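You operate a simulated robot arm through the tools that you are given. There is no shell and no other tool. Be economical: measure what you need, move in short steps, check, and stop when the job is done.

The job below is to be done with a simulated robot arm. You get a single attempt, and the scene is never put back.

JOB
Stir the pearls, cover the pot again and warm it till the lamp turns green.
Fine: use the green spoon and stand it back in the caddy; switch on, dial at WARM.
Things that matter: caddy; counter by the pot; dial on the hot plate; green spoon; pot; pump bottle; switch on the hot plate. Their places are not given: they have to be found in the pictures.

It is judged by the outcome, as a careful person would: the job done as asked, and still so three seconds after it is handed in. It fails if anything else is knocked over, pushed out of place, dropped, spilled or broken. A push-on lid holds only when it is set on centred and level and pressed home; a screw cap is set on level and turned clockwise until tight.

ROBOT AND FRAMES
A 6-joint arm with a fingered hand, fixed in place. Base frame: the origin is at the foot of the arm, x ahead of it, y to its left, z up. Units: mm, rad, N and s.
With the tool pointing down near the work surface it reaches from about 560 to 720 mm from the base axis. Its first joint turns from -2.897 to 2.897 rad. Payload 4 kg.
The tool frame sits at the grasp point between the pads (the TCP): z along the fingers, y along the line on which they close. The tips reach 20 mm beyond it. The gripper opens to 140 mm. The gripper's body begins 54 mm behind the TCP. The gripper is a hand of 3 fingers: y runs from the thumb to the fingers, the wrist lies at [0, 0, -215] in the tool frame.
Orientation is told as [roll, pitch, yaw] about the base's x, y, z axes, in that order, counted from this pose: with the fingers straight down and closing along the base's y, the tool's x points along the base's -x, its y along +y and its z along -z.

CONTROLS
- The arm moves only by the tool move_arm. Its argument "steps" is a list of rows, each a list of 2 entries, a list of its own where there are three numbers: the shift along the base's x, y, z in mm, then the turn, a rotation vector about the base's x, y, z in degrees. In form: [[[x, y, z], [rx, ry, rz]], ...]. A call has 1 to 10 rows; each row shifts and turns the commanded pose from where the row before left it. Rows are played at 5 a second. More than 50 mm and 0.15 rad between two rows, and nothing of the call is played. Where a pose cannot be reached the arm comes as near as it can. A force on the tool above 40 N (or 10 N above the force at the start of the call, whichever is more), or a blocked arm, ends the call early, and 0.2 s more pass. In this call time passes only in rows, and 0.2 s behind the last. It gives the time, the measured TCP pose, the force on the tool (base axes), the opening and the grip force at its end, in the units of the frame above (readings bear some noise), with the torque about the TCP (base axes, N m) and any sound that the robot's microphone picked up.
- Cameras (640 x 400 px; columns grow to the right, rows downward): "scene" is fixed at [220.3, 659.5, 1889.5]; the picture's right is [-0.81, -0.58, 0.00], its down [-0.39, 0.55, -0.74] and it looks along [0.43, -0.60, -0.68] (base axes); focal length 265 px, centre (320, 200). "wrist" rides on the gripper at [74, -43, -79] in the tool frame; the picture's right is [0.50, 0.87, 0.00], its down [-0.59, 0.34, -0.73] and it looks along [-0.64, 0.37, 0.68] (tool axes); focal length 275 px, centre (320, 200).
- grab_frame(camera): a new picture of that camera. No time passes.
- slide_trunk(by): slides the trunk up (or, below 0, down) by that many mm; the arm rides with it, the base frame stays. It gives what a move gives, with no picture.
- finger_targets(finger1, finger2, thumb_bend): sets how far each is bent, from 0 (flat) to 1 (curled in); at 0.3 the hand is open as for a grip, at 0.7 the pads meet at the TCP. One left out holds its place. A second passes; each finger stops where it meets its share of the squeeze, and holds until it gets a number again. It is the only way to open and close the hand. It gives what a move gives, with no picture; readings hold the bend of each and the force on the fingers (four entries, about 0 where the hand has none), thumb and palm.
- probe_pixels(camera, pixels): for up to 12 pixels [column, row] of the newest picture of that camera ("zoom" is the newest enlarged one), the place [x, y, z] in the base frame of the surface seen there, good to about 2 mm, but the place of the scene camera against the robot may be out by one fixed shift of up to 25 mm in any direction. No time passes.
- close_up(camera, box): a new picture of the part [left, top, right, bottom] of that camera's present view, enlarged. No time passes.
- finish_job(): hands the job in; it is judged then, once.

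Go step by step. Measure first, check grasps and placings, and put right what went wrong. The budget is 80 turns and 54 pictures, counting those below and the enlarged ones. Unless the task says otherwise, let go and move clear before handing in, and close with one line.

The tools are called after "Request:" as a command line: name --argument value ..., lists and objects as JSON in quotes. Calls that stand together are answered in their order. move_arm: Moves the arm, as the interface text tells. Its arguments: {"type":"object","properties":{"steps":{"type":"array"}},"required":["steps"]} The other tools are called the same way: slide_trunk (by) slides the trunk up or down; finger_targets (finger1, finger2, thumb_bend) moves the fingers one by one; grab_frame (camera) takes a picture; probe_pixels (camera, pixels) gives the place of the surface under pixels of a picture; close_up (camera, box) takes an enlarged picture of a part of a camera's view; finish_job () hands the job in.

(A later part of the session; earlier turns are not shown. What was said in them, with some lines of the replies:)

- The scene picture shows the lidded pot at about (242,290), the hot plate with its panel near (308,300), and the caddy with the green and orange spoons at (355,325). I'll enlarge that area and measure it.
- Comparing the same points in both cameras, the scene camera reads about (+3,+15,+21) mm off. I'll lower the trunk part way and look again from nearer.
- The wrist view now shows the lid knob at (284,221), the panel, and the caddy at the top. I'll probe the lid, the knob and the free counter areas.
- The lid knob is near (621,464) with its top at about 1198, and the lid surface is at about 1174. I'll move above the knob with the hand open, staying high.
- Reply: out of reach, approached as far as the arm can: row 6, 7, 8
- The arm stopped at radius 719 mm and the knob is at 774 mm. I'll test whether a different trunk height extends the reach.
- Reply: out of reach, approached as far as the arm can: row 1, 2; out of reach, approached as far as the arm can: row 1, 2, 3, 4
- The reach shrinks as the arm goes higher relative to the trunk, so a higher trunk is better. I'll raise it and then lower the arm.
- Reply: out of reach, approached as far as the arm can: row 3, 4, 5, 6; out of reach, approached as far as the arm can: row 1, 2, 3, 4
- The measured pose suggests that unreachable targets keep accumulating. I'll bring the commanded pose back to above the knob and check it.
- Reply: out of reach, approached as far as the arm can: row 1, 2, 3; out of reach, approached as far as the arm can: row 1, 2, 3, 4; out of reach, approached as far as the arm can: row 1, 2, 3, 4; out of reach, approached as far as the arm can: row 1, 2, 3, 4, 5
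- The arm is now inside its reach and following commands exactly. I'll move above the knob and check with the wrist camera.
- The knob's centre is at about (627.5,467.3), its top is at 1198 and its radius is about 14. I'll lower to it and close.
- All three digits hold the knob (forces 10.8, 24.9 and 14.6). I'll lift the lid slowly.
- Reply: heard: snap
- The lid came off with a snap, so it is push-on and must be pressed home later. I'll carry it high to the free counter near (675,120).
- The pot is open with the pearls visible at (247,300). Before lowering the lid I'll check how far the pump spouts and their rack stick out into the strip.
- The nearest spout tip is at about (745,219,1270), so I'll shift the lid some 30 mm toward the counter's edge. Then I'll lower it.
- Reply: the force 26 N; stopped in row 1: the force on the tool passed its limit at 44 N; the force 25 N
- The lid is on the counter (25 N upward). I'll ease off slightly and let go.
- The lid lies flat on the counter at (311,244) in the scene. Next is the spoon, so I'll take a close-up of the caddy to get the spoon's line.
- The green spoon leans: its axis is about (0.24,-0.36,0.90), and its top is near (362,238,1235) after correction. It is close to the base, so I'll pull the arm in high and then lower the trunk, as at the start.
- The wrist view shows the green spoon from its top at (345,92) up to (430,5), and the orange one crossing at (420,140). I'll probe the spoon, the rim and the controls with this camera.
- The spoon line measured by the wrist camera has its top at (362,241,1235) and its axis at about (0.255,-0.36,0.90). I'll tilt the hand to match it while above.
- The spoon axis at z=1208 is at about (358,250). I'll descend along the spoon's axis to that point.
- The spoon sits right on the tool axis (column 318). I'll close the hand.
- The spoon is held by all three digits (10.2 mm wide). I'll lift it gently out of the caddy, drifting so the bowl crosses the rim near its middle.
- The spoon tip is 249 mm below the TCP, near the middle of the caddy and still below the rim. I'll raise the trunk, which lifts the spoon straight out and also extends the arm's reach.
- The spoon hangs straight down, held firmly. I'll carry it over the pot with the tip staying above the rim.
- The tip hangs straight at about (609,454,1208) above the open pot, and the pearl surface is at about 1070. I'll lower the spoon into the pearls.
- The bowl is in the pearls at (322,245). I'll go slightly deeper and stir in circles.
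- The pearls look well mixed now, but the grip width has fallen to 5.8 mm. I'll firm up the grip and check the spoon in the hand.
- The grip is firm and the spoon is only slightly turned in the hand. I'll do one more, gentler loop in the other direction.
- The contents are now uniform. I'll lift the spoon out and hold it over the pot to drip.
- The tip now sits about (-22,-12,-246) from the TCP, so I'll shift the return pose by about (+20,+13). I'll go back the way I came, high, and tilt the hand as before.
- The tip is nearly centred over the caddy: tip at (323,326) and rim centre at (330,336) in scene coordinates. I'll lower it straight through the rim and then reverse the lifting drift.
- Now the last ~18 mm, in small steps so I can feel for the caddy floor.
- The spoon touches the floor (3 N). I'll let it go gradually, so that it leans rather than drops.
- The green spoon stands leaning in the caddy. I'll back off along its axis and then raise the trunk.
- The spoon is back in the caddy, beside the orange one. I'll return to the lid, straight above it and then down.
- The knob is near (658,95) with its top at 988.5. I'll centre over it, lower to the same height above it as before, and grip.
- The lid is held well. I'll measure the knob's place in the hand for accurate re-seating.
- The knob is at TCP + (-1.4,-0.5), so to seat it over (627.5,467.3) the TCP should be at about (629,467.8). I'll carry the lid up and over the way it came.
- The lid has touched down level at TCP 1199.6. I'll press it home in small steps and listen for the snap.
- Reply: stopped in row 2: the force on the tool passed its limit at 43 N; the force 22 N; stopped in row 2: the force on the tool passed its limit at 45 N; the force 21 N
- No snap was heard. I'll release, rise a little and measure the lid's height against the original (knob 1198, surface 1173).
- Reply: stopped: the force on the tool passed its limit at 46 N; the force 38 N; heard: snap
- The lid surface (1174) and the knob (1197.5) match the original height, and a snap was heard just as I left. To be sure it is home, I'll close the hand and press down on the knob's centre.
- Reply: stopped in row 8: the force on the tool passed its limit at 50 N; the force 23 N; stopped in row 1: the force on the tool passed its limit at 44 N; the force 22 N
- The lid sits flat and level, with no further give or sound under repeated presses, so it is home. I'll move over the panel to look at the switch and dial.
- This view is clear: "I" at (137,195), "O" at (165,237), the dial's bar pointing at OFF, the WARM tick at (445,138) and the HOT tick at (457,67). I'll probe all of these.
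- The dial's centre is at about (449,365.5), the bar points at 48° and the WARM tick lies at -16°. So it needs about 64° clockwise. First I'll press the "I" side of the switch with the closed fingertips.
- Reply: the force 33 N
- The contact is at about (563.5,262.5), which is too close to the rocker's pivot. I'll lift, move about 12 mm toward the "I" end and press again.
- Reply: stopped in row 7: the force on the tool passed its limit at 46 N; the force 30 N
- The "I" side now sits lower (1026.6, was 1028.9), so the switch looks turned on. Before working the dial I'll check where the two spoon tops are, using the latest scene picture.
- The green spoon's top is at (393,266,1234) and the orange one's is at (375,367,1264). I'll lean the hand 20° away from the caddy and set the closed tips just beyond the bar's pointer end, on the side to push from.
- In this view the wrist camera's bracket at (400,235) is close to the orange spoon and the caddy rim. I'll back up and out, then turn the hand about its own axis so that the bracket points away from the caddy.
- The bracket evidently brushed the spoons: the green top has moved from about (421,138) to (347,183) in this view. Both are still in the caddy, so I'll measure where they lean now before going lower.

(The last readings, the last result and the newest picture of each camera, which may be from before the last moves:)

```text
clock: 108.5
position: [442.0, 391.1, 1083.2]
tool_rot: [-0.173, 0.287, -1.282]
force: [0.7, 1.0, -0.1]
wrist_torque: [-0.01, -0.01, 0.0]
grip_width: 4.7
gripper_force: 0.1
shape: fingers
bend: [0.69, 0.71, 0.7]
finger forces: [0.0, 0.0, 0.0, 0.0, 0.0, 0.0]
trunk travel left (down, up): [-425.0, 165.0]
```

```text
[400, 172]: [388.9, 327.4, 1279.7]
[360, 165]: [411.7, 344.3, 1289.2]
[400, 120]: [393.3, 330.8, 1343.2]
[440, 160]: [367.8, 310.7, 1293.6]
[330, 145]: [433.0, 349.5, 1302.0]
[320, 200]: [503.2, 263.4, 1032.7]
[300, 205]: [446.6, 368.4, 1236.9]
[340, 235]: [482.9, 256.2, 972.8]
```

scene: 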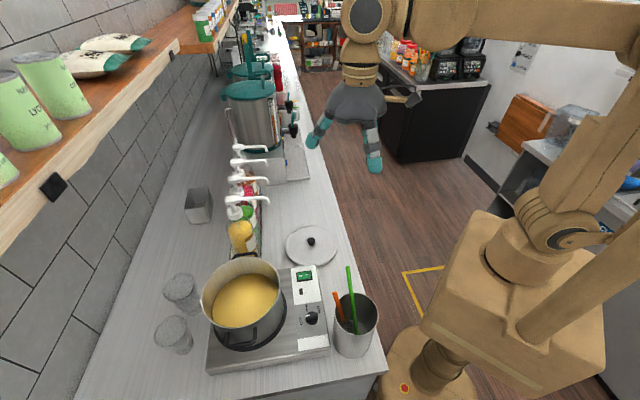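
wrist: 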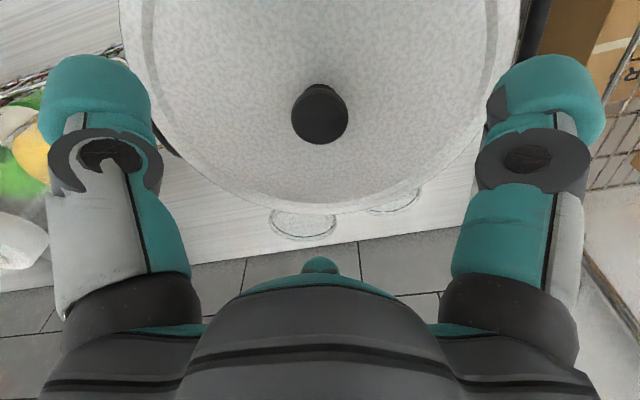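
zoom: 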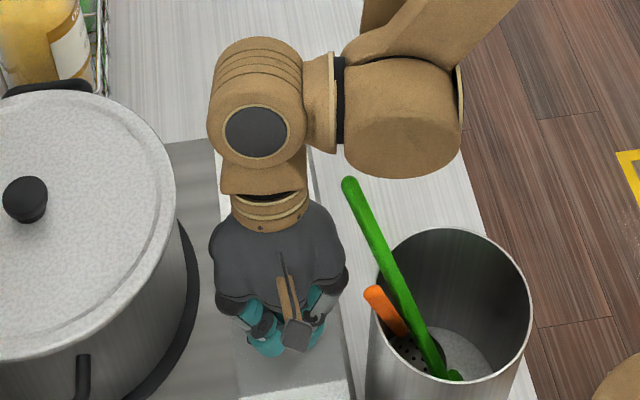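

The wrist joint passes only about 25 mm above the green spoon's top, so I won't lower the arm further. Instead I'll back off and extend finger2 alone: it points down and toward the dial, so it reaches lower at the present height.

Request:
move_arm --steps '[[[-15, 13, 0], [0, 0, 0]], [[-15, 14, 0], [0, 0, 0]]]'

Request:
finger_targets --finger2 0.45

Request:
close_up --camera "scene" --box '[265, 260, 365, 350]'

```text
clock: 109.1
position: [410.4, 417.4, 1083.5]
tool_rot: [-0.174, 0.286, -1.281]
force: [0.6, 1.1, 0.0]
wrist_torque: [-0.01, -0.01, 0.01]
grip_width: 4.8
gripper_force: 0.0
shape: fingers
bend: [0.69, 0.71, 0.7]
finger forces: [0.1, 0.0, 0.1, 0.1, 0.0, 0.0]
trunk travel left (down, up): [-425.0, 165.0]
```

```text
clock: 110.1
position: [411.1, 417.9, 1083.9]
tool_rot: [-0.172, 0.29, -1.282]
force: [0.2, 0.0, 0.8]
wrist_torque: [-0.02, 0.0, -0.01]
grip_width: 3.7
gripper_force: 0.0
shape: fingers
bend: [0.71, 0.45, 0.7]
finger forces: [0.0, 0.0, 0.0, 0.0, 0.0, 0.1]
trunk travel left (down, up): [-425.0, 165.0]
```

```text
4.44 times, centred on (315, 305) of scene
```

zoom: 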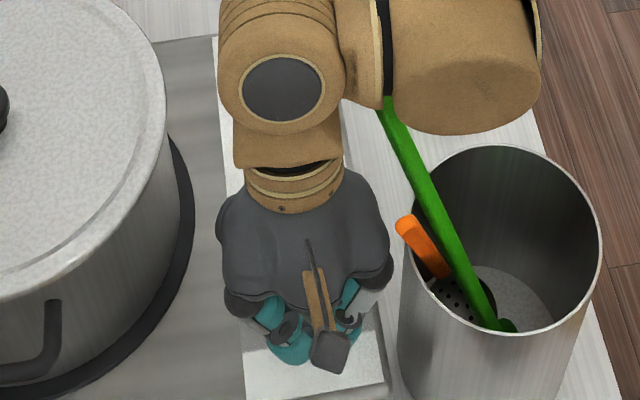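

The dial is hidden behind the hand here, so I'll work by feel. I'll lower 3 mm and advance toward the bar in small steps.

Request:
move_arm --steps '[[[0, 0, -3], [0, 0, 0]], [[4, -3.5, 0], [0, 0, 0]], [[4, -3.5, 0], [0, 0, 0]], [[3, -3, 0], [0, 0, 0]]]'

Request:
move_arm --steps '[[[3, -2, 0], [0, 0, 0]], [[3, -1, 0], [0, 0, 0]]]'

```text
clock: 111.1
position: [421.5, 408.1, 1080.6]
tool_rot: [-0.172, 0.288, -1.282]
force: [-4.1, 3.4, 0.3]
wrist_torque: [0.13, 0.12, 0.03]
grip_width: 4.1
gripper_force: 2.5
shape: fingers
bend: [0.71, 0.48, 0.7]
finger forces: [0.1, 5.3, 0.0, 0.0, 0.0, 0.0]
trunk travel left (down, up): [-425.0, 165.0]
```

```text
clock: 111.7
position: [428.7, 405.3, 1081.4]
tool_rot: [-0.17, 0.288, -1.281]
force: [-1.8, 7.8, 2.5]
wrist_torque: [0.19, -0.04, 0.14]
grip_width: 4.0
gripper_force: 4.3
shape: fingers
bend: [0.71, 0.49, 0.7]
finger forces: [0.1, 8.0, 0.0, 0.1, 0.0, 0.1]
trunk travel left (down, up): [-425.0, 165.0]
```

The finger is pressing the bar, and the reaction has turned toward +y, so the bar is turning. I'll keep following the arc.

Request:
move_arm --steps '[[[3, -2, 0], [0, 0, 0]], [[3, -2.5, 0], [0, 0, 0]]]'

Request:
move_arm --steps '[[[2, -2.5, 0], [0, 0, 0]]]'

```text
clock: 112.3
position: [434.2, 401.6, 1081.2]
tool_rot: [-0.174, 0.287, -1.284]
force: [3.0, 12.0, 6.1]
wrist_torque: [0.27, -0.19, 0.3]
grip_width: 3.7
gripper_force: 6.9
shape: fingers
bend: [0.71, 0.5, 0.7]
finger forces: [0.0, 13.0, 0.0, 0.0, 0.0, 0.1]
trunk travel left (down, up): [-425.0, 165.0]
```

```text
clock: 112.7
position: [436.8, 400.2, 1080.3]
tool_rot: [-0.172, 0.287, -1.281]
force: [3.1, 15.4, 6.5]
wrist_torque: [0.37, -0.21, 0.41]
grip_width: 3.5
gripper_force: 8.0
shape: fingers
bend: [0.71, 0.51, 0.7]
finger forces: [0.0, 16.2, 0.1, 0.0, 0.0, 0.0]
trunk travel left (down, up): [-425.0, 165.0]
```

The reaction now points to about 76°, which means the bar is near -14°, close to WARM. I'll back off and look.

Request:
move_arm --steps '[[[-3, 8, 0], [0, 0, 0]], [[-5, 5, 20], [0, 0, 0]], [[0, 0, 40], [0, 0, 0]], [[0, 0, 30], [0, 0, 0]], [[20, -20, 0], [0, 0, 0]], [[25, -25, 0], [0, 0, 0]], [[30, -30, 0], [0, 0, 0]], [[30, -30, 0], [0, 0, 0]]]'

Request:
close_up --camera "scene" --box '[265, 250, 375, 350]'

```text
clock: 114.5
position: [535.1, 305.1, 1169.0]
tool_rot: [-0.173, 0.288, -1.283]
force: [0.2, 0.8, -0.2]
wrist_torque: [0.02, -0.01, 0.01]
grip_width: 3.9
gripper_force: 0.0
shape: fingers
bend: [0.71, 0.45, 0.7]
finger forces: [0.0, 0.1, 0.1, 0.1, 0.0, 0.0]
trunk travel left (down, up): [-425.0, 165.0]
```

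```text
4.00 times, centred on (320, 300) of scene
```

zoom: 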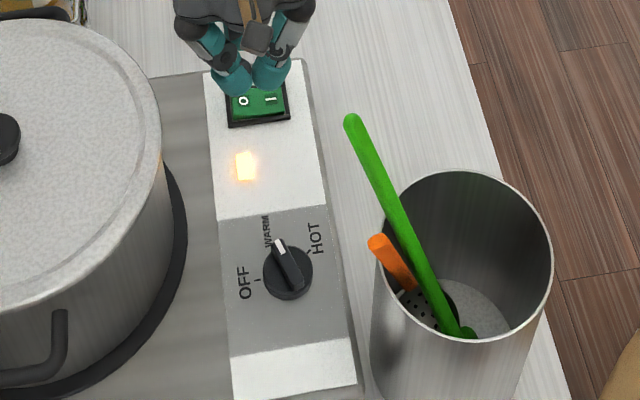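

The lamp is lit amber and the pointer's white end at (279,243) appears to point to WARM. I'll measure its angle.

Request:
probe_pixels --camera "zoom" --pixels '[[279, 243], [282, 252], [289, 268], [295, 282], [257, 279], [270, 241], [307, 247], [288, 290]]'

```text
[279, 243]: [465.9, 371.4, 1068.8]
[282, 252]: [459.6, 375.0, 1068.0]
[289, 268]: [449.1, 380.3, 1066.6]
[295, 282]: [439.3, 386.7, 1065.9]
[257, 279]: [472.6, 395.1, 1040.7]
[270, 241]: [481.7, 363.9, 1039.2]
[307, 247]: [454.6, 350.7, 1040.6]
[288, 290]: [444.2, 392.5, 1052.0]
```

In the picture the bar runs along the WARM text line to within a few degrees, and the amber lamp shows it is heating. I'll move clear upward and wait, then check the lamp.

Request:
move_arm --steps '[[[0, 0, 40], [0, 0, 0]], [[0, -10, 40], [0, 0, 0]], [[0, -20, 40], [0, 0, 0]], [[0, -20, 30], [0, 0, 0]], [[0, 0, 0], [0, 0, 0]], [[0, 0, 0], [0, 0, 0]], [[0, 0, 0], [0, 0, 0]], [[0, 0, 0], [0, 0, 0]], [[0, 0, 0], [0, 0, 0]], [[0, 0, 0], [0, 0, 0]]]'

Request:
move_arm --steps '[[[0, 0, 0], [0, 0, 0]], [[0, 0, 0], [0, 0, 0]], [[0, 0, 0], [0, 0, 0]], [[0, 0, 0], [0, 0, 0]], [[0, 0, 0], [0, 0, 0]], [[0, 0, 0], [0, 0, 0]], [[0, 0, 0], [0, 0, 0]], [[0, 0, 0], [0, 0, 0]], [[0, 0, 0], [0, 0, 0]], [[0, 0, 0], [0, 0, 0]]]'

Request:
move_arm --steps '[[[0, 0, 0], [0, 0, 0]], [[0, 0, 0], [0, 0, 0]], [[0, 0, 0], [0, 0, 0]], [[0, 0, 0], [0, 0, 0]], [[0, 0, 0], [0, 0, 0]], [[0, 0, 0], [0, 0, 0]], [[0, 0, 0], [0, 0, 0]], [[0, 0, 0], [0, 0, 0]], [[0, 0, 0], [0, 0, 0]], [[0, 0, 0], [0, 0, 0]]]'

Request:
move_arm --steps '[[[0, 0, 0], [0, 0, 0]], [[0, 0, 0], [0, 0, 0]], [[0, 0, 0], [0, 0, 0]], [[0, 0, 0], [0, 0, 0]], [[0, 0, 0], [0, 0, 0]], [[0, 0, 0], [0, 0, 0]], [[0, 0, 0], [0, 0, 0]], [[0, 0, 0], [0, 0, 0]], [[0, 0, 0], [0, 0, 0]], [[0, 0, 0], [0, 0, 0]]]'

Request:
move_arm --steps '[[[0, 0, 0], [0, 0, 0]], [[0, 0, 0], [0, 0, 0]], [[0, 0, 0], [0, 0, 0]], [[0, 0, 0], [0, 0, 0]], [[0, 0, 0], [0, 0, 0]], [[0, 0, 0], [0, 0, 0]], [[0, 0, 0], [0, 0, 0]], [[0, 0, 0], [0, 0, 0]], [[0, 0, 0], [0, 0, 0]], [[0, 0, 0], [0, 0, 0]]]'

Request:
close_up --camera "scene" --box '[190, 220, 390, 350]'

```text
clock: 116.7
position: [533.9, 255.8, 1321.1]
tool_rot: [-0.172, 0.29, -1.284]
force: [0.4, 1.4, -0.2]
wrist_torque: [-0.01, -0.03, 0.0]
grip_width: 3.7
gripper_force: 0.1
shape: fingers
bend: [0.71, 0.45, 0.7]
finger forces: [0.0, 0.0, 0.0, 0.0, 0.0, 0.0]
trunk travel left (down, up): [-425.0, 165.0]
```

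```text
clock: 118.9
position: [534.7, 255.9, 1321.6]
tool_rot: [-0.172, 0.291, -1.283]
force: [0.7, -0.2, 0.3]
wrist_torque: [0.01, 0.0, -0.02]
grip_width: 3.7
gripper_force: 0.0
shape: fingers
bend: [0.71, 0.45, 0.7]
finger forces: [0.0, 0.1, 0.1, 0.0, 0.0, 0.0]
trunk travel left (down, up): [-425.0, 165.0]
```

```text
clock: 121.1
position: [533.4, 255.3, 1321.5]
tool_rot: [-0.174, 0.289, -1.283]
force: [-0.1, -0.5, -1.5]
wrist_torque: [0.0, -0.02, 0.02]
grip_width: 3.6
gripper_force: 0.0
shape: fingers
bend: [0.71, 0.45, 0.7]
finger forces: [0.1, 0.0, 0.0, 0.1, 0.1, 0.1]
trunk travel left (down, up): [-425.0, 165.0]
```

```text
clock: 123.3
position: [534.2, 256.0, 1320.9]
tool_rot: [-0.173, 0.29, -1.284]
force: [-0.4, -0.5, -0.3]
wrist_torque: [-0.02, -0.04, -0.02]
grip_width: 3.8
gripper_force: 0.2
shape: fingers
bend: [0.71, 0.45, 0.7]
finger forces: [0.0, 0.0, 0.0, 0.0, 0.0, 0.0]
trunk travel left (down, up): [-425.0, 165.0]
```

```text
clock: 125.5
position: [534.6, 254.7, 1320.2]
tool_rot: [-0.174, 0.289, -1.281]
force: [0.6, -0.8, 0.9]
wrist_torque: [-0.01, 0.0, -0.05]
grip_width: 3.3
gripper_force: 0.0
shape: fingers
bend: [0.71, 0.45, 0.7]
finger forces: [0.0, 0.1, 0.0, 0.1, 0.0, 0.0]
trunk travel left (down, up): [-425.0, 165.0]
```

```text
3.08 times, centred on (290, 285) of scene
```

zoom: 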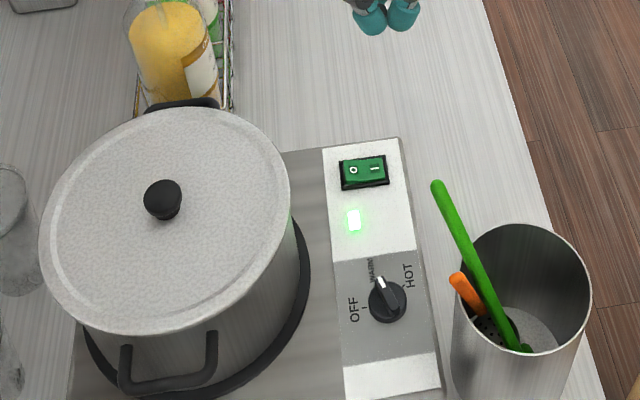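

The lamp at (354,220) is green, the switch is on and the dial is at WARM. The lid is flat on the pot, the green spoon is standing in the caddy, and the hand is clear, so I'm handing the job in.

Request:
finish_job

```text
The job is handed in.
```

The pearls are stirred, the lid is pressed back on the pot and the green spoon stands in the caddy. The hot plate is on at WARM with its lamp green; while I worked the dial, the hand's camera bracket brushed both spoons, which shifted but stayed in the caddy.
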